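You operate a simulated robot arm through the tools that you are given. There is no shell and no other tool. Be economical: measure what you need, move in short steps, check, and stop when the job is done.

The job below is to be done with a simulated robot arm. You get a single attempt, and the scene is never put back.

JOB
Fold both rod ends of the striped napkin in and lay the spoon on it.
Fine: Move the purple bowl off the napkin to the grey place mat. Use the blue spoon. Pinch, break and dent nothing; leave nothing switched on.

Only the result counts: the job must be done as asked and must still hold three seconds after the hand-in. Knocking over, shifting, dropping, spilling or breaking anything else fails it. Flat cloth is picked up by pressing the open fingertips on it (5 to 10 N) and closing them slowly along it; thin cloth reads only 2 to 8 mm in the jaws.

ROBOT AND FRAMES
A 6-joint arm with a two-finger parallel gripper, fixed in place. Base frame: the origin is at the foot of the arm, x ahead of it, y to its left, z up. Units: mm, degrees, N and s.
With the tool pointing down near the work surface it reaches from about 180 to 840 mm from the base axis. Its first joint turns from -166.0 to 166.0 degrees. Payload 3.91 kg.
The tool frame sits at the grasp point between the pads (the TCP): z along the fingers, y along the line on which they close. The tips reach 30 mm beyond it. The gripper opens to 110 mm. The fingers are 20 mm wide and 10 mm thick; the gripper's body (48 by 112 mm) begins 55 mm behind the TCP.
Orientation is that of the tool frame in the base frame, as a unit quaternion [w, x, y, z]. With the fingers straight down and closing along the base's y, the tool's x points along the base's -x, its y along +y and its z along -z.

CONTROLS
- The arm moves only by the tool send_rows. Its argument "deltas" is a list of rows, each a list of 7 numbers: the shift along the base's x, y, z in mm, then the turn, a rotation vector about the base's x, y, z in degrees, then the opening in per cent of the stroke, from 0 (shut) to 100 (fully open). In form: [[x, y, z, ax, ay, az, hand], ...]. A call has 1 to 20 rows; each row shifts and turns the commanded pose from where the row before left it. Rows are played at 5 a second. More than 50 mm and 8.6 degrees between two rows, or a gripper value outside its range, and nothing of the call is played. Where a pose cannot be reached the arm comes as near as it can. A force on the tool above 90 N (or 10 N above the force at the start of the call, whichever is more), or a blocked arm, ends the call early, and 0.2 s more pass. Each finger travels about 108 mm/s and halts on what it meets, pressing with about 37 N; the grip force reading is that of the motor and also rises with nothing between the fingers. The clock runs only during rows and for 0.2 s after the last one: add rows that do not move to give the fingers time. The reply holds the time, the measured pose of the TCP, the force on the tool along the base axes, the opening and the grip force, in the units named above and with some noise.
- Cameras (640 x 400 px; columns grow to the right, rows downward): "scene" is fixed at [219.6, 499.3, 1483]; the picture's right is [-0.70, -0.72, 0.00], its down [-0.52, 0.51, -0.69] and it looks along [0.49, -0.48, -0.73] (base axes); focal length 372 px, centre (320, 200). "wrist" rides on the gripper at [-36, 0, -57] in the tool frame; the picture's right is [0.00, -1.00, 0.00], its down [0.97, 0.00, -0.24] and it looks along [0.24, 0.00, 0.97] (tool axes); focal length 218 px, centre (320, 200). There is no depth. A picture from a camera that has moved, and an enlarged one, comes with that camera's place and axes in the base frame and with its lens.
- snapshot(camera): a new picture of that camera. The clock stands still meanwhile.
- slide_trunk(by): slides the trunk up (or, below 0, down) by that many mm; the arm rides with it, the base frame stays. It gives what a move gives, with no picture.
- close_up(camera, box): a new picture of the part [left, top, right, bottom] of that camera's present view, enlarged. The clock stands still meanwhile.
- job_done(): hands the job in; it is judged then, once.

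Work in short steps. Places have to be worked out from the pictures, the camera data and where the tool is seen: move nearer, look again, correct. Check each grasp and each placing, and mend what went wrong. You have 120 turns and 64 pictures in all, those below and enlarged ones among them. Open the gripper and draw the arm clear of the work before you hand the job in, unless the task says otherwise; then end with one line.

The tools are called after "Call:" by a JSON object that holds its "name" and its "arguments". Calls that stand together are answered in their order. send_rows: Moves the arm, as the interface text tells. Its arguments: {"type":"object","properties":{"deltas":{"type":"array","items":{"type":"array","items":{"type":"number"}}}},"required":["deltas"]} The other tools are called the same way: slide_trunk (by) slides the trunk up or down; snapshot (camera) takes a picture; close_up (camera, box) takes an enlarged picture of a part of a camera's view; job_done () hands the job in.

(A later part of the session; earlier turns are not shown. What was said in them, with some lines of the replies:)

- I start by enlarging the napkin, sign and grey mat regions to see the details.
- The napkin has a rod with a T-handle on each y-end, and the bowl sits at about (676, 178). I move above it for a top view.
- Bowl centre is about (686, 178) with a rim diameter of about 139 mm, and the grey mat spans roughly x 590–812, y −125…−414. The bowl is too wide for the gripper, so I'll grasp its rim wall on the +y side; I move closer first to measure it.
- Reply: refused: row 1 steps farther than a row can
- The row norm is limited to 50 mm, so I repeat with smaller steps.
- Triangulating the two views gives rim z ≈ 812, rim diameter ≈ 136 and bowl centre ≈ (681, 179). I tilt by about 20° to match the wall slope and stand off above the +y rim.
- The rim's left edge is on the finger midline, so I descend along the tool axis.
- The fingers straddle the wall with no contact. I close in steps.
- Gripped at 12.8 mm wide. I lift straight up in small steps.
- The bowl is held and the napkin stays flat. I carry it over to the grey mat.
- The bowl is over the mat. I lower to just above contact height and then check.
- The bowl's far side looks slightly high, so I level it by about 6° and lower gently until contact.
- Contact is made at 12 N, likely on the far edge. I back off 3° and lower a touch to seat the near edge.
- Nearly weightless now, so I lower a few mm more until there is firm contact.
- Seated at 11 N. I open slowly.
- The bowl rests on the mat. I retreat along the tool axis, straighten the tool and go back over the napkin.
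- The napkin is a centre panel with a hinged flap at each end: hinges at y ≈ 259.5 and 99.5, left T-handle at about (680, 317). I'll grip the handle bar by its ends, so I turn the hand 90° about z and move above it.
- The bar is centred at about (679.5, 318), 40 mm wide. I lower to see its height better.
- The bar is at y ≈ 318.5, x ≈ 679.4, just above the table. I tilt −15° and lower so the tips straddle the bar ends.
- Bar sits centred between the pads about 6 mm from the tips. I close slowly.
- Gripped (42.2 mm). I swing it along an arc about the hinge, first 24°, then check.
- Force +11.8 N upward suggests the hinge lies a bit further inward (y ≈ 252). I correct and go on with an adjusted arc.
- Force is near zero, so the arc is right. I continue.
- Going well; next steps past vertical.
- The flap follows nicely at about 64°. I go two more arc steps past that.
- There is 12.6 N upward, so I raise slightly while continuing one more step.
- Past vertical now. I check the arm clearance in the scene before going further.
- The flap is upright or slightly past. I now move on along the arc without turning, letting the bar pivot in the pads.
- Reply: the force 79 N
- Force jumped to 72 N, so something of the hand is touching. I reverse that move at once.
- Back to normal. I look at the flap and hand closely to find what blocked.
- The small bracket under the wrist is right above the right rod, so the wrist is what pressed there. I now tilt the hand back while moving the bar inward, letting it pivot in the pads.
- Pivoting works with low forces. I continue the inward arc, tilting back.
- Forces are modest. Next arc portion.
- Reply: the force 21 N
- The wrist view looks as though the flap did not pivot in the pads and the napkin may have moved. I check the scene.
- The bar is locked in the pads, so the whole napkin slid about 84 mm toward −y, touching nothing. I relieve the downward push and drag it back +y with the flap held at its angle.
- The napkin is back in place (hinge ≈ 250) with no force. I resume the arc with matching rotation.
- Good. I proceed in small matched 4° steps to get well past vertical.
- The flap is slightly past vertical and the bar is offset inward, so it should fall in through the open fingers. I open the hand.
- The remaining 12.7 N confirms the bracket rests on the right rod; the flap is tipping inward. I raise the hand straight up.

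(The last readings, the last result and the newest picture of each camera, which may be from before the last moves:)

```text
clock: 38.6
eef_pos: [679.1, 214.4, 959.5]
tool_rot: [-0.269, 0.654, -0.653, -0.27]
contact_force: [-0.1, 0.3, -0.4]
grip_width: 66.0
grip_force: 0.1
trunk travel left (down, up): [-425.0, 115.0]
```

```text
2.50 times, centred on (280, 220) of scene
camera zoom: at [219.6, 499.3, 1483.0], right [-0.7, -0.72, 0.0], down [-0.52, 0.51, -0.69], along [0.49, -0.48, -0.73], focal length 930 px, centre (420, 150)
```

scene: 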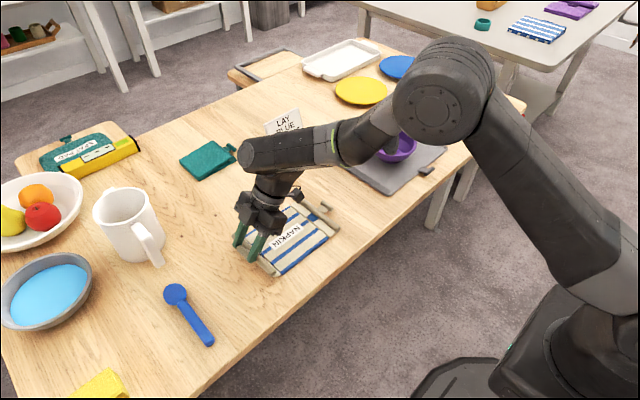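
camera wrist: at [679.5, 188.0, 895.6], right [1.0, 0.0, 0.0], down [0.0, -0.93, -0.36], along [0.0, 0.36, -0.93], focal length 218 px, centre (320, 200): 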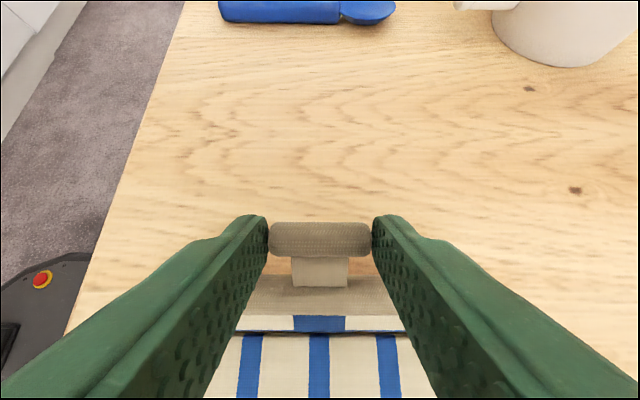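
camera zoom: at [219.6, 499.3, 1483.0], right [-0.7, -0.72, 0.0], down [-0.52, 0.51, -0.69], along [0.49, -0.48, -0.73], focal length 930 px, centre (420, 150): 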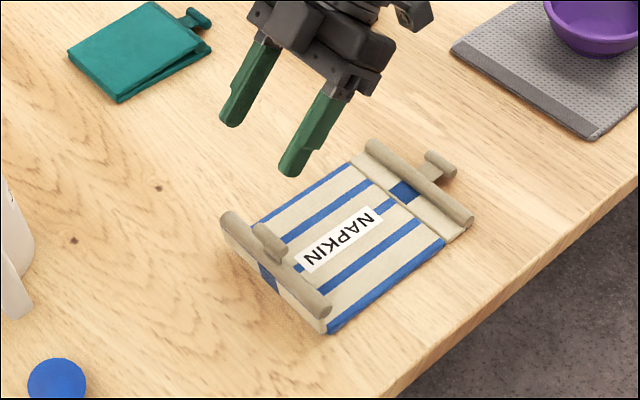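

The flap holds itself at roughly 100°. I straighten the tool, close it and go to its outer side to push it over.

Call:
{"name": "send_rows", "arguments": {"deltas": [[0, 15, 0, -7.5, 0, 0, 40], [0, 15, 0, -7.5, 0, 0, 20], [0, 15, 0, -7.5, 0, 0, 0], [0, 15, 0, -7.5, 0, 0, 0], [0, 15, 0, -7.5, 0, 0, 0], [0, 10, -10, -7.2, 0, 0, 0], [0, 0, -40, 0, 0, 0, 0], [0, 0, -40, 0, 0, 0, 0], [0, 0, -30, 0, 0, 0, 0], [0, 0, 0, 0, 0, 0, 0]]}}

Call:
{"name": "snapshot", "arguments": {"camera": "wrist"}}

```text
clock: 40.8
eef_pos: [679.9, 300.3, 839.7]
tool_rot: [0.002, -0.707, 0.708, 0.001]
contact_force: [-0.5, -1.2, -0.2]
grip_width: 0.0
grip_force: 37.4
trunk travel left (down, up): [-425.0, 115.0]
```

```text
23 pictures are left
camera wrist: at [680.6, 335.9, 896.9], right [1.0, 0.0, 0.0], down [0.0, -0.97, 0.24], along [0.0, -0.24, -0.97], focal length 218 px, centre (320, 200)
```

wrist: 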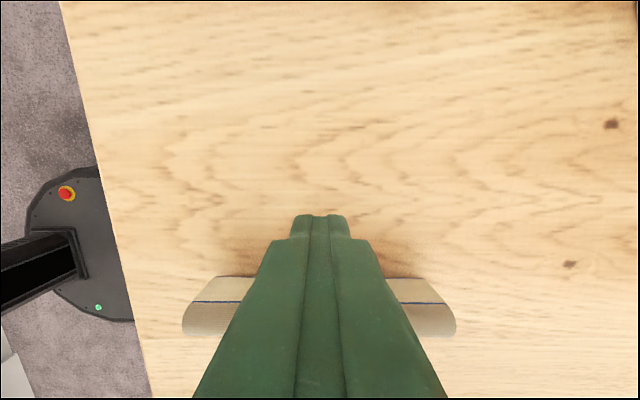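

The tip is outside the flap near its top. I push it inward and over in an arc.

Call:
{"name": "send_rows", "arguments": {"deltas": [[0, -20, 0, 0, 0, 0, 0], [0, -15, 0, 0, 0, 0, 0], [0, -10, 0, 0, 0, 0, 0], [0, -10, 0, 0, 0, 0, 0], [0, -7, -2, 0, 0, 0, 0], [0, -8, -4, 0, 0, 0, 0], [0, -8, -5, 0, 0, 0, 0], [0, 0, 0, 0, 0, 0, 0]]}}

Call:
{"name": "close_up", "arguments": {"camera": "scene", "box": [200, 140, 360, 300]}}

```text
clock: 42.6
eef_pos: [679.4, 222.9, 829.1]
tool_rot: [-0.002, 0.707, -0.707, -0.002]
contact_force: [-0.2, 0.0, 0.4]
grip_width: 0.2
grip_force: 37.0
trunk travel left (down, up): [-425.0, 115.0]
```

```text
2.50 times, centred on (280, 220) of scene
camera zoom: at [219.6, 499.3, 1483.0], right [-0.7, -0.72, 0.0], down [-0.52, 0.51, -0.69], along [0.49, -0.48, -0.73], focal length 930 px, centre (420, 150)
```

zoom: 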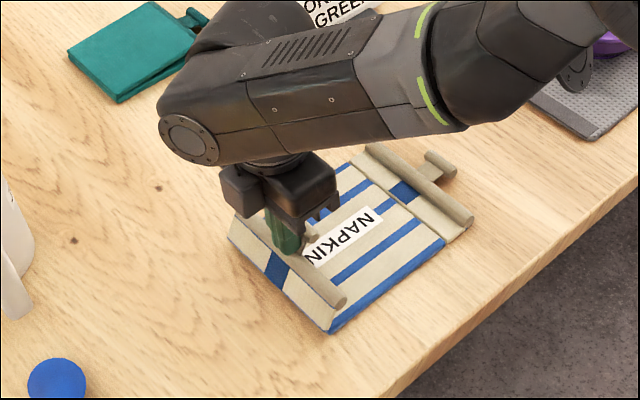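

It folds with no force. I keep pushing inward and down.

Call:
{"name": "send_rows", "arguments": {"deltas": [[0, -7, -7, 0, 0, 0, 0], [0, -6, -8, 0, 0, 0, 0], [0, -4, -8, 0, 0, 0, 0], [0, -1, -4, 0, 0, 0, 0], [0, 0, 0, 0, 0, 0, 0]]}}

Call:
{"name": "close_up", "arguments": {"camera": "scene", "box": [200, 140, 360, 300]}}

```text
clock: 43.8
eef_pos: [679.5, 205.3, 801.1]
tool_rot: [-0.002, 0.707, -0.707, -0.002]
contact_force: [0.2, 0.3, 0.8]
grip_width: 0.0
grip_force: 36.2
trunk travel left (down, up): [-425.0, 115.0]
```

```text
2.50 times, centred on (280, 220) of scene
camera zoom: at [219.6, 499.3, 1483.0], right [-0.7, -0.72, 0.0], down [-0.52, 0.51, -0.69], along [0.49, -0.48, -0.73], focal length 930 px, centre (420, 150)
```

zoom: 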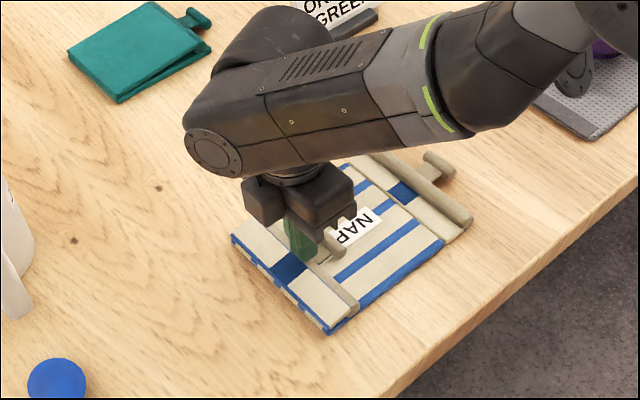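

Nearly flat. I press down gently until light contact.

Call:
{"name": "send_rows", "arguments": {"deltas": [[0, 4, -3, 0, 0, 0, 0], [0, 0, -2, 0, 0, 0, 0], [0, 0, 0, 0, 0, 0, 0]]}}

```text
clock: 44.6
eef_pos: [678.8, 208.0, 798.1]
tool_rot: [0.003, -0.707, 0.708, 0.0]
contact_force: [0.6, 1.2, 11.2]
grip_width: 0.0
grip_force: 36.8
trunk travel left (down, up): [-425.0, 115.0]
```

Left flap is folded flat. I rise and move over the right handle, opening the hand.

Call:
{"name": "send_rows", "arguments": {"deltas": [[0, 0, 30, 0, 0, 0, 0], [0, 0, 40, 0, 0, 0, 20], [0, -30, 20, 0, 0, 0, 40], [0, -40, 0, 0, 0, 0, 60], [0, -40, 0, 0, 0, 0, 60], [0, -40, 0, 0, 0, 0, 60], [0, -20, -10, 0, 0, 0, 60], [0, 0, 0, 0, 0, 0, 60]]}}

Call:
{"name": "snapshot", "arguments": {"camera": "wrist"}}

```text
clock: 46.4
eef_pos: [678.9, 36.3, 877.8]
tool_rot: [-0.002, 0.707, -0.707, -0.002]
contact_force: [0.6, 0.9, 0.1]
grip_width: 65.7
grip_force: 0.0
trunk travel left (down, up): [-425.0, 115.0]
```

```text
20 pictures are left
camera wrist: at [679.6, 73.9, 935.2], right [1.0, 0.0, 0.0], down [0.0, -0.97, 0.23], along [0.0, -0.23, -0.97], focal length 218 px, centre (320, 200)
```

wrist: 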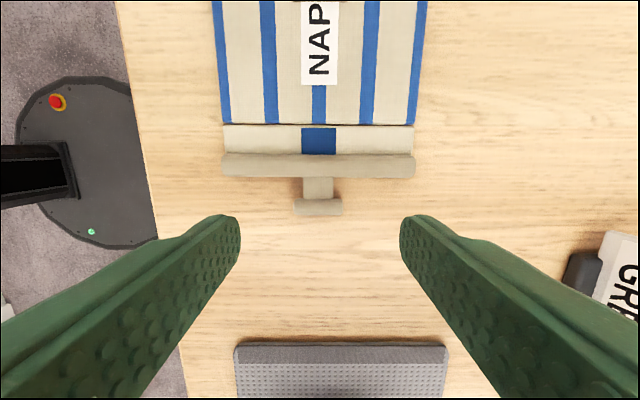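

Right bar is at about (678.4, 28), right hinge y ≈ 91. I tilt +15° (mirrored) and lower to straddle the bar.

Call:
{"name": "send_rows", "arguments": {"deltas": [[-0.5, -7, -25, 7.5, 0, 0, 58], [0, -7, -25, 7.5, 0, 0, 58], [0, 0, -20, 0, 0, 0, 58], [0, 0, -15, 0, 0, 0, 58], [0, 0, -7, 0, 0, 0, 58], [0, 0, 0, 0, 0, 0, 58]]}}

Call:
{"name": "snapshot", "arguments": {"camera": "wrist"}}

```text
clock: 47.8
eef_pos: [681.0, 22.0, 784.2]
tool_rot: [-0.094, 0.701, -0.701, -0.094]
contact_force: [0.5, -0.1, -0.8]
grip_width: 63.7
grip_force: 0.1
trunk travel left (down, up): [-425.0, 115.0]
```

```text
19 pictures are left
camera wrist: at [680.7, 43.3, 849.7], right [1.0, 0.0, 0.0], down [0.0, -1.0, -0.02], along [0.0, 0.02, -1.0], focal length 218 px, centre (320, 200)
```

wrist: 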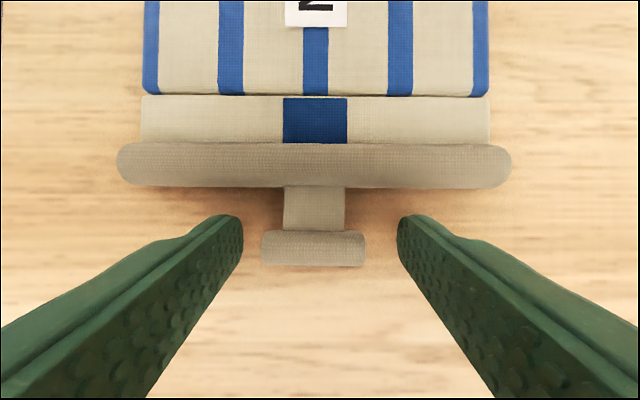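

The bar is 2.5 mm toward −x and 3 mm toward −y of the finger midline. I correct and close slowly.

Call:
{"name": "send_rows", "arguments": {"deltas": [[-2.5, -3, 0, 0, 0, 0, 54], [0, 0, 0, 0, 0, 0, 46], [0, 0, 0, 0, 0, 0, 41], [0, 0, 0, 0, 0, 0, 37], [0, 0, 0, 0, 0, 0, 33], [0, 0, 0, 0, 0, 0, 32]]}}

```text
clock: 49.2
eef_pos: [677.3, 20.3, 784.9]
tool_rot: [0.093, -0.701, 0.701, 0.095]
contact_force: [-0.6, 0.2, -0.6]
grip_width: 42.0
grip_force: 37.4
trunk travel left (down, up): [-425.0, 115.0]
```

Gripped (42 mm). I follow the mirrored arc with matched rotation.

Call:
{"name": "send_rows", "arguments": {"deltas": [[0, 4.9, 9.7, -8, 0, 0, 32], [0, 6.2, 8.9, -8, 0, 0, 32], [0, 7.3, 7.9, -8, 0, 0, 32], [0, 0, 0, 0, 0, 0, 32]]}}

```text
clock: 50.2
eef_pos: [674.9, 39.6, 811.1]
tool_rot: [-0.054, -0.705, 0.706, -0.054]
contact_force: [-0.3, -0.5, 1.0]
grip_width: 42.2
grip_force: 36.9
trunk travel left (down, up): [-425.0, 115.0]
```

Forces are negligible. I continue.

Call:
{"name": "send_rows", "arguments": {"deltas": [[0, 8.4, 6.9, -8, 0, 0, 32], [0, 9.3, 5.6, -8, 0, 0, 32], [0, 9.9, 4.3, -8, 0, 0, 32], [0, 0, 0, 0, 0, 0, 32]]}}

```text
clock: 51.2
eef_pos: [676.3, 67.1, 828.5]
tool_rot: [-0.199, -0.678, 0.679, -0.2]
contact_force: [3.9, -1.6, 9.7]
grip_width: 42.3
grip_force: 37.3
trunk travel left (down, up): [-425.0, 115.0]
```

θ ≈ 48°. I raise a touch and make three more steps.

Call:
{"name": "send_rows", "arguments": {"deltas": [[0, 10.5, 4.2, -8, 0, 0, 32], [0, 10.7, 2.2, -8, 0, 0, 32], [0, 10.8, 0.2, -8, 0, 0, 32], [0, 0, 0, 0, 0, 0, 32]]}}

Call:
{"name": "close_up", "arguments": {"camera": "scene", "box": [210, 130, 370, 290]}}

```text
clock: 52.2
eef_pos: [675.9, 98.2, 833.3]
tool_rot: [0.336, 0.623, -0.622, 0.336]
contact_force: [-1.0, 0.2, 0.7]
grip_width: 42.2
grip_force: 37.6
trunk travel left (down, up): [-425.0, 115.0]
```

```text
2.50 times, centred on (290, 210) of scene
camera zoom: at [219.6, 499.3, 1483.0], right [-0.7, -0.72, 0.0], down [-0.52, 0.51, -0.69], along [0.49, -0.48, -0.73], focal length 930 px, centre (395, 175)
```

zoom: 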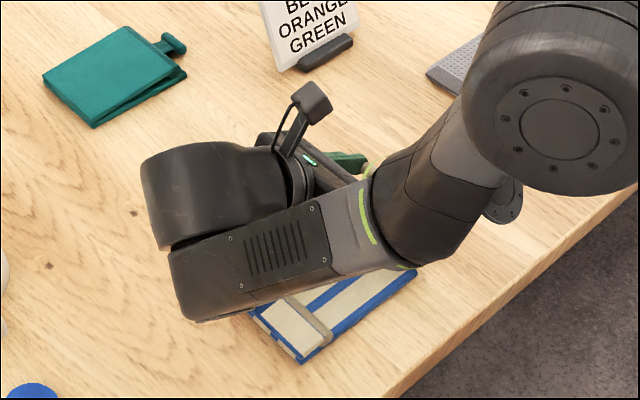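

θ ≈ 72°, forces nil. Two more steps to be nearly upright before releasing.

Call:
{"name": "send_rows", "arguments": {"deltas": [[0, 10.7, -1, -8, 0, 0, 32], [0, 10.5, -2.5, -8, 0, 0, 32], [0, 0, 0, 0, 0, 0, 32]]}}

```text
clock: 53.0
eef_pos: [676.3, 121.3, 830.4]
tool_rot: [-0.42, -0.569, 0.569, -0.42]
contact_force: [-0.1, -1.0, -0.6]
grip_width: 42.1
grip_force: 37.1
trunk travel left (down, up): [-425.0, 115.0]
```

No contact forces; one more step past vertical, then release.

Call:
{"name": "send_rows", "arguments": {"deltas": [[0, 10, -3.7, -8, 0, 0, 32], [0, 0, 0, 0, 0, 0, 32]]}}

```text
clock: 53.6
eef_pos: [677.6, 131.0, 825.3]
tool_rot: [0.458, 0.539, -0.539, 0.458]
contact_force: [-0.1, 0.4, 0.5]
grip_width: 42.7
grip_force: 37.1
trunk travel left (down, up): [-425.0, 115.0]
```

θ ≈ 96°. I open and lift straight up, then straighten partially.

Call:
{"name": "send_rows", "arguments": {"deltas": [[0, 0, 0, 0, 0, 0, 50], [0, 0, 0, 0, 0, 0, 62], [0, 0, 15, 0, 0, 0, 62], [0, 0, 30, 0, 0, 0, 62], [0, 0, 45, 8, 0, 0, 62], [0, 0, 40, 8, 0, 0, 62], [0, 0, 10, 8, 0, 0, 62], [0, 0, 0, 8, 0, 0, 62], [0, 0, 0, 8, 0, 0, 62]]}}

Call:
{"name": "snapshot", "arguments": {"camera": "scene"}}

```text
clock: 55.6
eef_pos: [676.7, 130.6, 966.7]
tool_rot: [-0.245, -0.663, 0.663, -0.245]
contact_force: [0.8, 0.1, 0.6]
grip_width: 68.2
grip_force: 0.0
trunk travel left (down, up): [-425.0, 115.0]
```

```text
17 pictures are left
```

scene: 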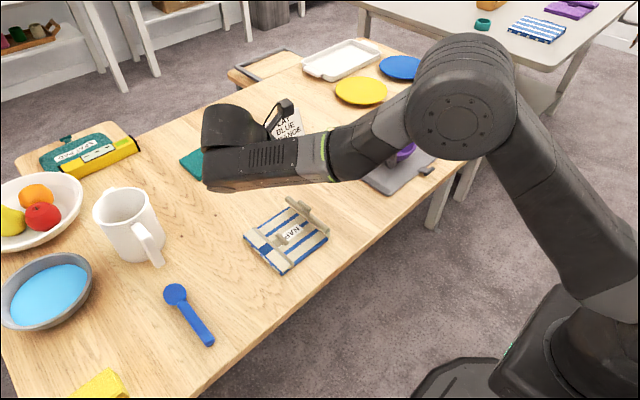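

The right flap stands near upright, left stays folded. I straighten, close, and descend on the outer (−y) side.

Call:
{"name": "send_rows", "arguments": {"deltas": [[0, -20, 0, 8, 0, 0, 40], [0, -20, 0, 8, 0, 0, 20], [0, -20, 0, 8, 0, 0, 0], [0, -20, 0, 8, 0, 0, 0], [0, -11, 0, 8.5, 0, 0, 0], [0, 0, -40, 0, 0, 0, 0], [0, 0, -45, 0, 0, 0, 0], [0, 0, -40, 0, 0, 0, 0], [0, 0, 0, 0, 0, 0, 0]]}}

Call:
{"name": "snapshot", "arguments": {"camera": "wrist"}}

```text
clock: 57.6
eef_pos: [676.3, 42.3, 840.8]
tool_rot: [0.001, 0.708, -0.707, 0.002]
contact_force: [-0.3, 0.1, -0.3]
grip_width: 0.0
grip_force: 37.2
trunk travel left (down, up): [-425.0, 115.0]
```

```text
16 pictures are left
camera wrist: at [677.2, 78.1, 899.2], right [1.0, 0.0, 0.0], down [0.0, -0.97, 0.24], along [0.0, -0.24, -0.97], focal length 218 px, centre (320, 200)
```

wrist: 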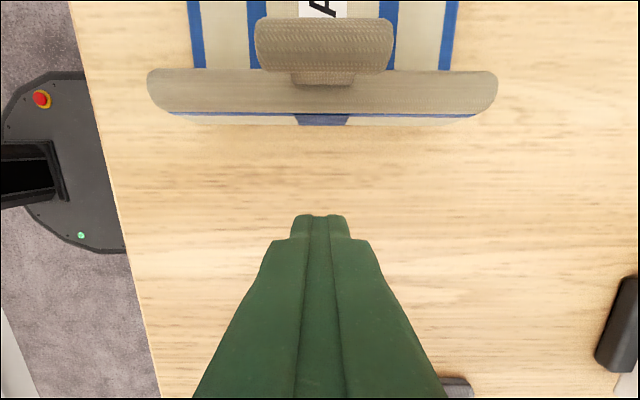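

The flap already leans inward. I push it over in the mirrored arc.

Call:
{"name": "send_rows", "arguments": {"deltas": [[0, 20, 0, 0, 0, 0, 0], [0, 15, 0, 0, 0, 0, 0], [0, 10, 0, 0, 0, 0, 0], [0, 10, 0, 0, 0, 0, 0], [0, 7, -2, 0, 0, 0, 0], [0, 8, -4, 0, 0, 0, 0], [0, 8, -5, 0, 0, 0, 0], [0, 7, -7, 0, 0, 0, 0], [0, 6, -8, 0, 0, 0, 0], [0, 4, -8, 0, 0, 0, 0], [0, -1, -4, 0, 0, 0, 0], [0, 0, 0, 0, 0, 0, 0]]}}

Call:
{"name": "close_up", "arguments": {"camera": "scene", "box": [210, 130, 370, 290]}}

```text
clock: 60.2
eef_pos: [676.1, 133.5, 803.6]
tool_rot: [-0.001, -0.707, 0.707, -0.001]
contact_force: [0.5, 0.3, -1.1]
grip_width: 0.2
grip_force: 37.3
trunk travel left (down, up): [-425.0, 115.0]
```

```text
2.50 times, centred on (290, 210) of scene
camera zoom: at [219.6, 499.3, 1483.0], right [-0.7, -0.72, 0.0], down [-0.52, 0.51, -0.69], along [0.49, -0.48, -0.73], focal length 930 px, centre (395, 175)
```

zoom: 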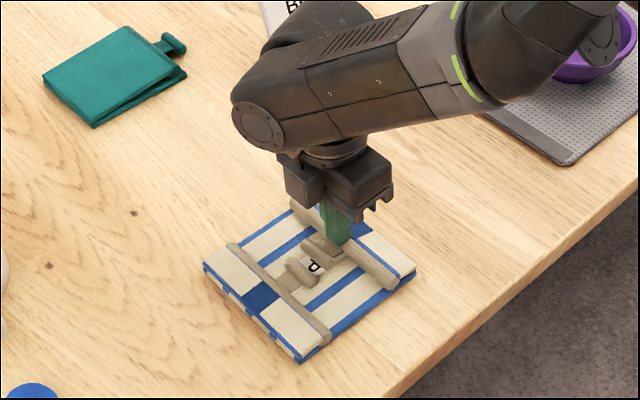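

Almost flat. A gentle final press, then rise.

Call:
{"name": "send_rows", "arguments": {"deltas": [[0, -2, -3, 0, 0, 0, 0], [0, 0, -2, 0, 0, 0, 0], [0, 0, -1, 0, 0, 0, 0], [0, 0, 0, 0, 0, 0, 0]]}}

```text
clock: 61.2
eef_pos: [677.5, 131.4, 798.3]
tool_rot: [0.0, 0.707, -0.707, 0.002]
contact_force: [1.3, -3.6, 5.9]
grip_width: 0.1
grip_force: 36.9
trunk travel left (down, up): [-425.0, 115.0]
```

Both flaps are folded. I rise, turn the hand back by −90° about z and go over the spoon (handle about x 590–700, y 450).

Call:
{"name": "send_rows", "arguments": {"deltas": [[0, 0, 40, 0, 0, 0, 0], [0, 0, 45, 0, 0, 0, 20], [0, 0, 45, 0, 0, 0, 40], [-2, 29, 2, 0, 0, -8.2, 60], [-2, 29, 2, 0, 0, -8.2, 60], [-2, 29, 2, 0, 0, -8.2, 60], [-2, 29, 0, 0, 0, -8.2, 60], [-2, 29, 0, 0, 0, -8.2, 60], [-2, 29, 0, 0, 0, -8.2, 60], [-2, 29, 0, 0, 0, -8.2, 60], [-2, 29, 0, 0, 0, -8.2, 60], [-2, 29, 0, 0, 0, -8.2, 60], [-2, 29, 0, 0, 0, -8.2, 60], [-2, 29, 0, 0, 0, -8, 60], [0, 0, 0, 0, 0, 0, 60]]}}

Call:
{"name": "snapshot", "arguments": {"camera": "wrist"}}

Call:
{"name": "snapshot", "arguments": {"camera": "scene"}}

```text
clock: 64.4
eef_pos: [653.4, 452.6, 933.5]
tool_rot: [-0.002, 0.001, 1.0, 0.001]
contact_force: [-0.7, -0.1, -0.7]
grip_width: 66.0
grip_force: 0.0
trunk travel left (down, up): [-425.0, 115.0]
```

```text
14 pictures are left
camera wrist: at [690.8, 452.1, 991.2], right [0.0, -1.0, 0.0], down [-0.97, 0.0, 0.24], along [-0.24, 0.0, -0.97], focal length 218 px, centre (320, 200)
```

wrist: 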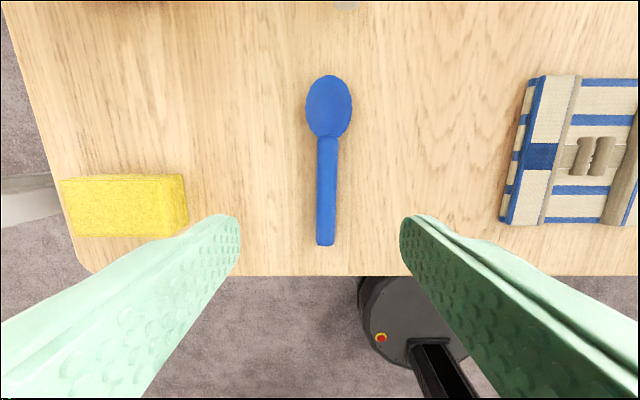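

```text
13 pictures are left
```

scene: 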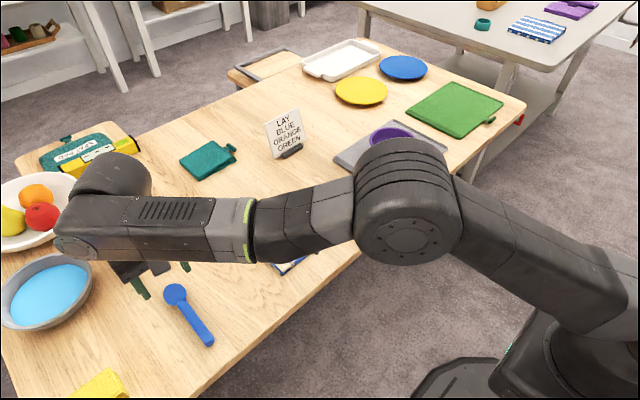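

Spoon handle spans x ≈ 580–699 at y ≈ 445, with the head beyond. I descend to grasp at x ≈ 658, with tips just above the table.

Call:
{"name": "send_rows", "arguments": {"deltas": [[2, -4, -40, 0, 0, 0, 60], [2, -3.5, -40, 0, 0, 0, 60], [1, 0, -40, 0, 0, 0, 55], [0, 0, -20, 0, 0, 0, 50], [0, 0, -8, 0, 0, 0, 50], [0, 0, 0, 0, 0, 0, 50]]}}

Call:
{"name": "snapshot", "arguments": {"camera": "wrist"}}

```text
clock: 65.8
eef_pos: [659.4, 443.2, 785.4]
tool_rot: [-0.002, 0.0, 1.0, 0.0]
contact_force: [0.5, 0.7, -0.8]
grip_width: 54.9
grip_force: 0.1
trunk travel left (down, up): [-425.0, 115.0]
```

```text
12 pictures are left
camera wrist: at [696.3, 444.3, 842.8], right [0.0, -1.0, 0.0], down [-0.97, 0.0, 0.24], along [-0.24, 0.0, -0.97], focal length 218 px, centre (320, 200)
```

wrist: 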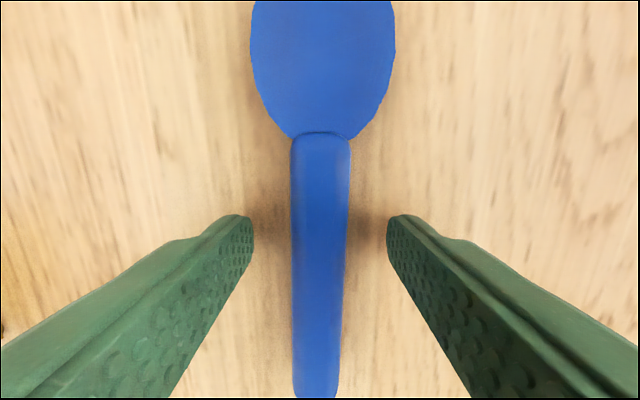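

The handle is centred between the tips (tips about z 755). I close slowly and lift a little.

Call:
{"name": "send_rows", "arguments": {"deltas": [[0, 0, 0, 0, 0, 0, 38], [0, 0, 0, 0, 0, 0, 28], [0, 0, 0, 0, 0, 0, 20], [0, 0, 0, 0, 0, 0, 14], [0, 0, 0, 0, 0, 0, 12], [0, 0, 0, 0, 0, 0, 12]]}}

```text
clock: 67.2
eef_pos: [659.4, 443.9, 784.3]
tool_rot: [-0.001, -0.001, 1.0, 0.0]
contact_force: [-0.6, -0.4, -0.1]
grip_width: 20.5
grip_force: 37.1
trunk travel left (down, up): [-425.0, 115.0]
```

Gripped at 20.5 mm. I lift, then carry it over the napkin turning +90° so it will bridge the two rods along y.

Call:
{"name": "send_rows", "arguments": {"deltas": [[0, 0, 20, 0, 0, 0, 12], [0, 0, 45, 0, 0, 0, 12], [0, 0, 45, 0, 0, 0, 12], [1.7, -25.5, 0, 0, 0, 8.2, 12], [1.7, -25.5, 0, 0, 0, 8.2, 12], [1.7, -25.5, 0, 0, 0, 8.2, 12], [1.7, -25.5, 0, 0, 0, 8.2, 12], [1.7, -25.5, 0, 0, 0, 8.2, 12], [1.7, -25.5, 0, 0, 0, 8.2, 12], [1.7, -25.5, 0, 0, 0, 8.2, 12], [1.7, -25.5, 0, 0, 0, 8.2, 12], [1.7, -25.5, 0, 0, 0, 8.2, 12], [1.7, -25.5, 0, 0, 0, 8.2, 12], [1.7, -25.5, 0, 0, 0, 8, 12], [0, 0, 0, 0, 0, 0, 12]]}}

Call:
{"name": "snapshot", "arguments": {"camera": "wrist"}}

```text
clock: 70.4
eef_pos: [679.5, 162.4, 896.8]
tool_rot: [0.001, 0.708, -0.706, 0.001]
contact_force: [-0.1, -0.7, -0.7]
grip_width: 20.9
grip_force: 36.7
trunk travel left (down, up): [-425.0, 115.0]
```

```text
11 pictures are left
camera wrist: at [679.7, 198.9, 954.5], right [1.0, 0.0, 0.0], down [0.0, -0.97, 0.24], along [0.0, -0.24, -0.97], focal length 218 px, centre (320, 200)
```

wrist: 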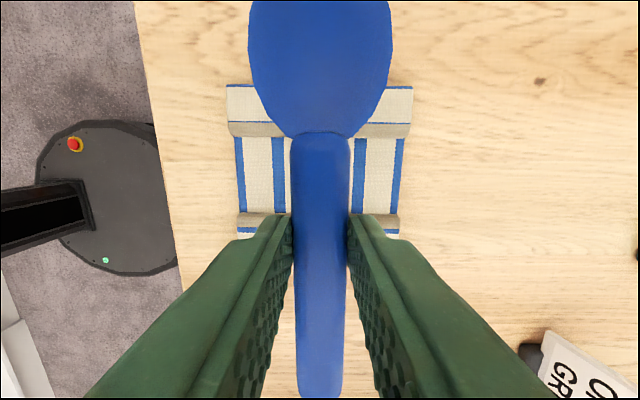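

The spoon is held above the napkin. I check the folded napkin's geometry in the scene camera before lowering.

Call:
{"name": "close_up", "arguments": {"camera": "scene", "box": [210, 140, 370, 300]}}

```text
2.50 times, centred on (290, 220) of scene
camera zoom: at [219.6, 499.3, 1483.0], right [-0.7, -0.72, 0.0], down [-0.52, 0.51, -0.69], along [0.49, -0.48, -0.73], focal length 930 px, centre (395, 150)
```

zoom: 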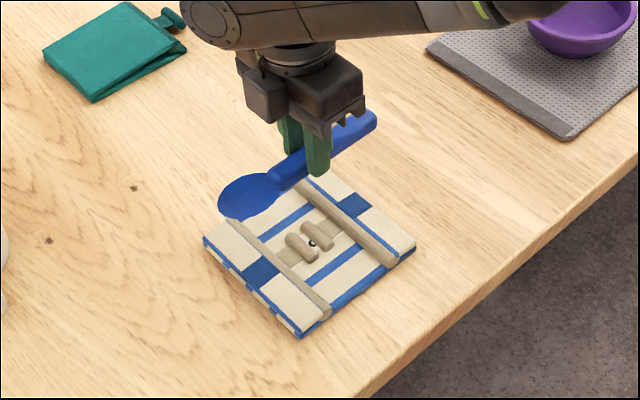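

Fully folded: rods at y ≈ 132 and 219, centred at about (677, 175). I shift +3 in y and lower to just above contact.

Call:
{"name": "send_rows", "arguments": {"deltas": [[0, 3, -40, 0, 0, 0, 12], [0, 0, -30, 0, 0, 0, 12], [0, 0, -12, 0, 0, 0, 12], [0, 0, -4, 0, 0, 0, 12], [0, 0, 0, 0, 0, 0, 12]]}}

Call:
{"name": "close_up", "arguments": {"camera": "scene", "box": [210, 140, 370, 300]}}

```text
clock: 71.6
eef_pos: [678.1, 166.0, 808.5]
tool_rot: [0.001, 0.707, -0.707, 0.0]
contact_force: [-0.4, -0.3, -0.3]
grip_width: 20.9
grip_force: 37.6
trunk travel left (down, up): [-425.0, 115.0]
```

```text
2.50 times, centred on (290, 220) of scene
camera zoom: at [219.6, 499.3, 1483.0], right [-0.7, -0.72, 0.0], down [-0.52, 0.51, -0.69], along [0.49, -0.48, -0.73], focal length 930 px, centre (395, 150)
```

zoom: 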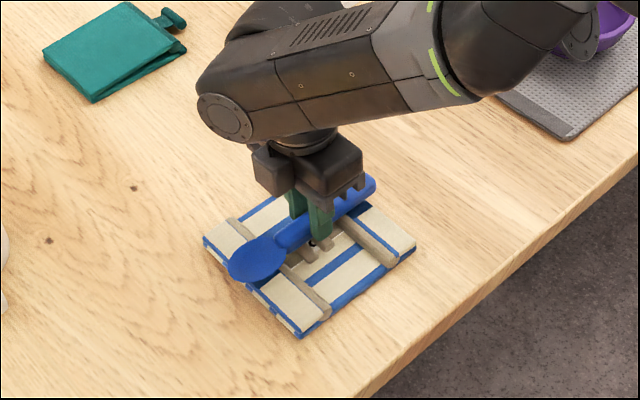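

Just above. I lower in small steps to light contact.

Call:
{"name": "send_rows", "arguments": {"deltas": [[0, 0, -2, 0, 0, 0, 12], [0, 0, -1.5, 0, 0, 0, 12], [0, 0, 0, 0, 0, 0, 12]]}}

```text
clock: 72.4
eef_pos: [678.5, 166.6, 806.2]
tool_rot: [-0.001, -0.706, 0.708, -0.001]
contact_force: [-0.6, -0.2, -0.2]
grip_width: 20.7
grip_force: 36.5
trunk travel left (down, up): [-425.0, 115.0]
```

Call:
{"name": "send_rows", "arguments": {"deltas": [[0, 0, -2, 0, 0, 0, 12], [0, 0, -1.5, 0, 0, 0, 12], [0, 0, 0, 0, 0, 0, 12]]}}

```text
clock: 73.2
eef_pos: [677.7, 165.0, 803.6]
tool_rot: [0.001, 0.707, -0.707, 0.002]
contact_force: [0.4, -0.3, 5.9]
grip_width: 20.9
grip_force: 37.1
trunk travel left (down, up): [-425.0, 115.0]
```

Contact at 5.9 N. I open slowly and rise straight up.

Call:
{"name": "send_rows", "arguments": {"deltas": [[0, 0, 0, 0, 0, 0, 21], [0, 0, 0, 0, 0, 0, 25], [0, 0, 0, 0, 0, 0, 32], [0, 0, 0, 0, 0, 0, 40], [0, 0, 10, 0, 0, 0, 40], [0, 0, 30, 0, 0, 0, 40], [0, 0, 45, 0, 0, 0, 40], [0, 0, 45, 0, 0, 0, 40], [-10, 0, 40, 0, 0, 0, 40], [0, 0, 0, 0, 0, 0, 40]]}}

Call:
{"name": "snapshot", "arguments": {"camera": "wrist"}}

Call:
{"name": "snapshot", "arguments": {"camera": "scene"}}

```text
clock: 75.4
eef_pos: [667.9, 168.2, 972.3]
tool_rot: [0.002, 0.707, -0.707, 0.001]
contact_force: [0.0, -0.4, 0.1]
grip_width: 44.0
grip_force: 0.0
trunk travel left (down, up): [-425.0, 115.0]
```

```text
8 pictures are left
camera wrist: at [669.1, 204.8, 1030.1], right [1.0, 0.0, 0.0], down [0.0, -0.97, 0.24], along [0.0, -0.24, -0.97], focal length 218 px, centre (320, 200)
```

wrist: 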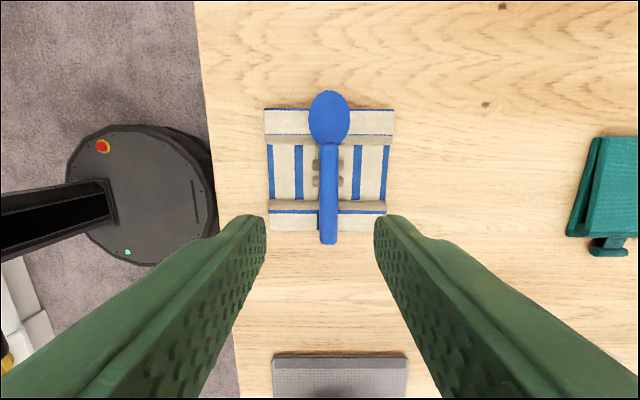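

```text
7 pictures are left
```

scene: 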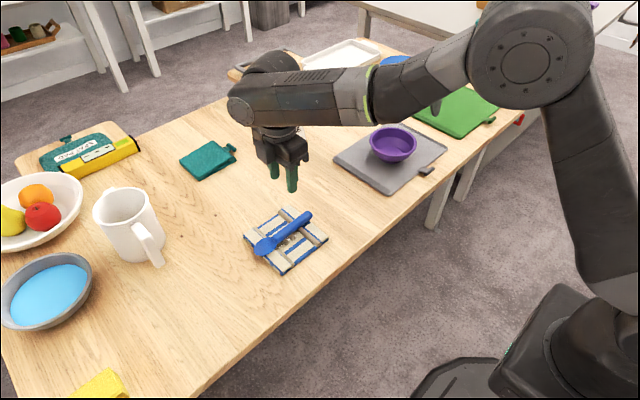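

The spoon lies centred across both folded flaps, and the bowl stands upright on the grey mat. I draw the arm clear with the hand open.

Call:
{"name": "send_rows", "arguments": {"deltas": [[-25, -25, 25, 0, 0, 0, 60], [-30, -30, 15, 0, 0, 0, 80], [-30, -30, 10, 0, 0, 0, 100], [-30, -30, 10, 0, 0, 0, 100], [-30, -30, 0, 0, 0, 0, 100], [-30, -30, 0, 0, 0, 0, 100], [0, 0, 0, 0, 0, 0, 100], [0, 0, 0, 0, 0, 0, 100]]}}

Call:
{"name": "snapshot", "arguments": {"camera": "scene"}}

```text
clock: 77.2
eef_pos: [494.8, -7.6, 1033.4]
tool_rot: [-0.001, -0.707, 0.707, -0.001]
contact_force: [-0.2, 0.1, 0.0]
grip_width: 110.1
grip_force: 0.1
trunk travel left (down, up): [-425.0, 115.0]
```

```text
6 pictures are left
```

scene: 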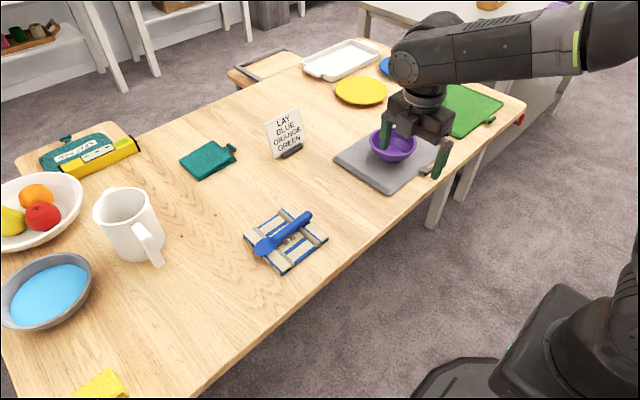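

All is stable: both flaps folded, spoon on the napkin, bowl on the mat, nothing else moved. I hand in.

Call:
{"name": "job_done", "arguments": {}}

```text
The job is handed in.
```

Both rod ends of the napkin are folded in, the blue spoon lies across it, and the purple bowl stands on the grey mat; along the way the napkin slid about 84 mm and was pulled back to within about 8 mm of its original spot, and the hand briefly pressed with about 72 N, probably on the right rod, with no visible damage.
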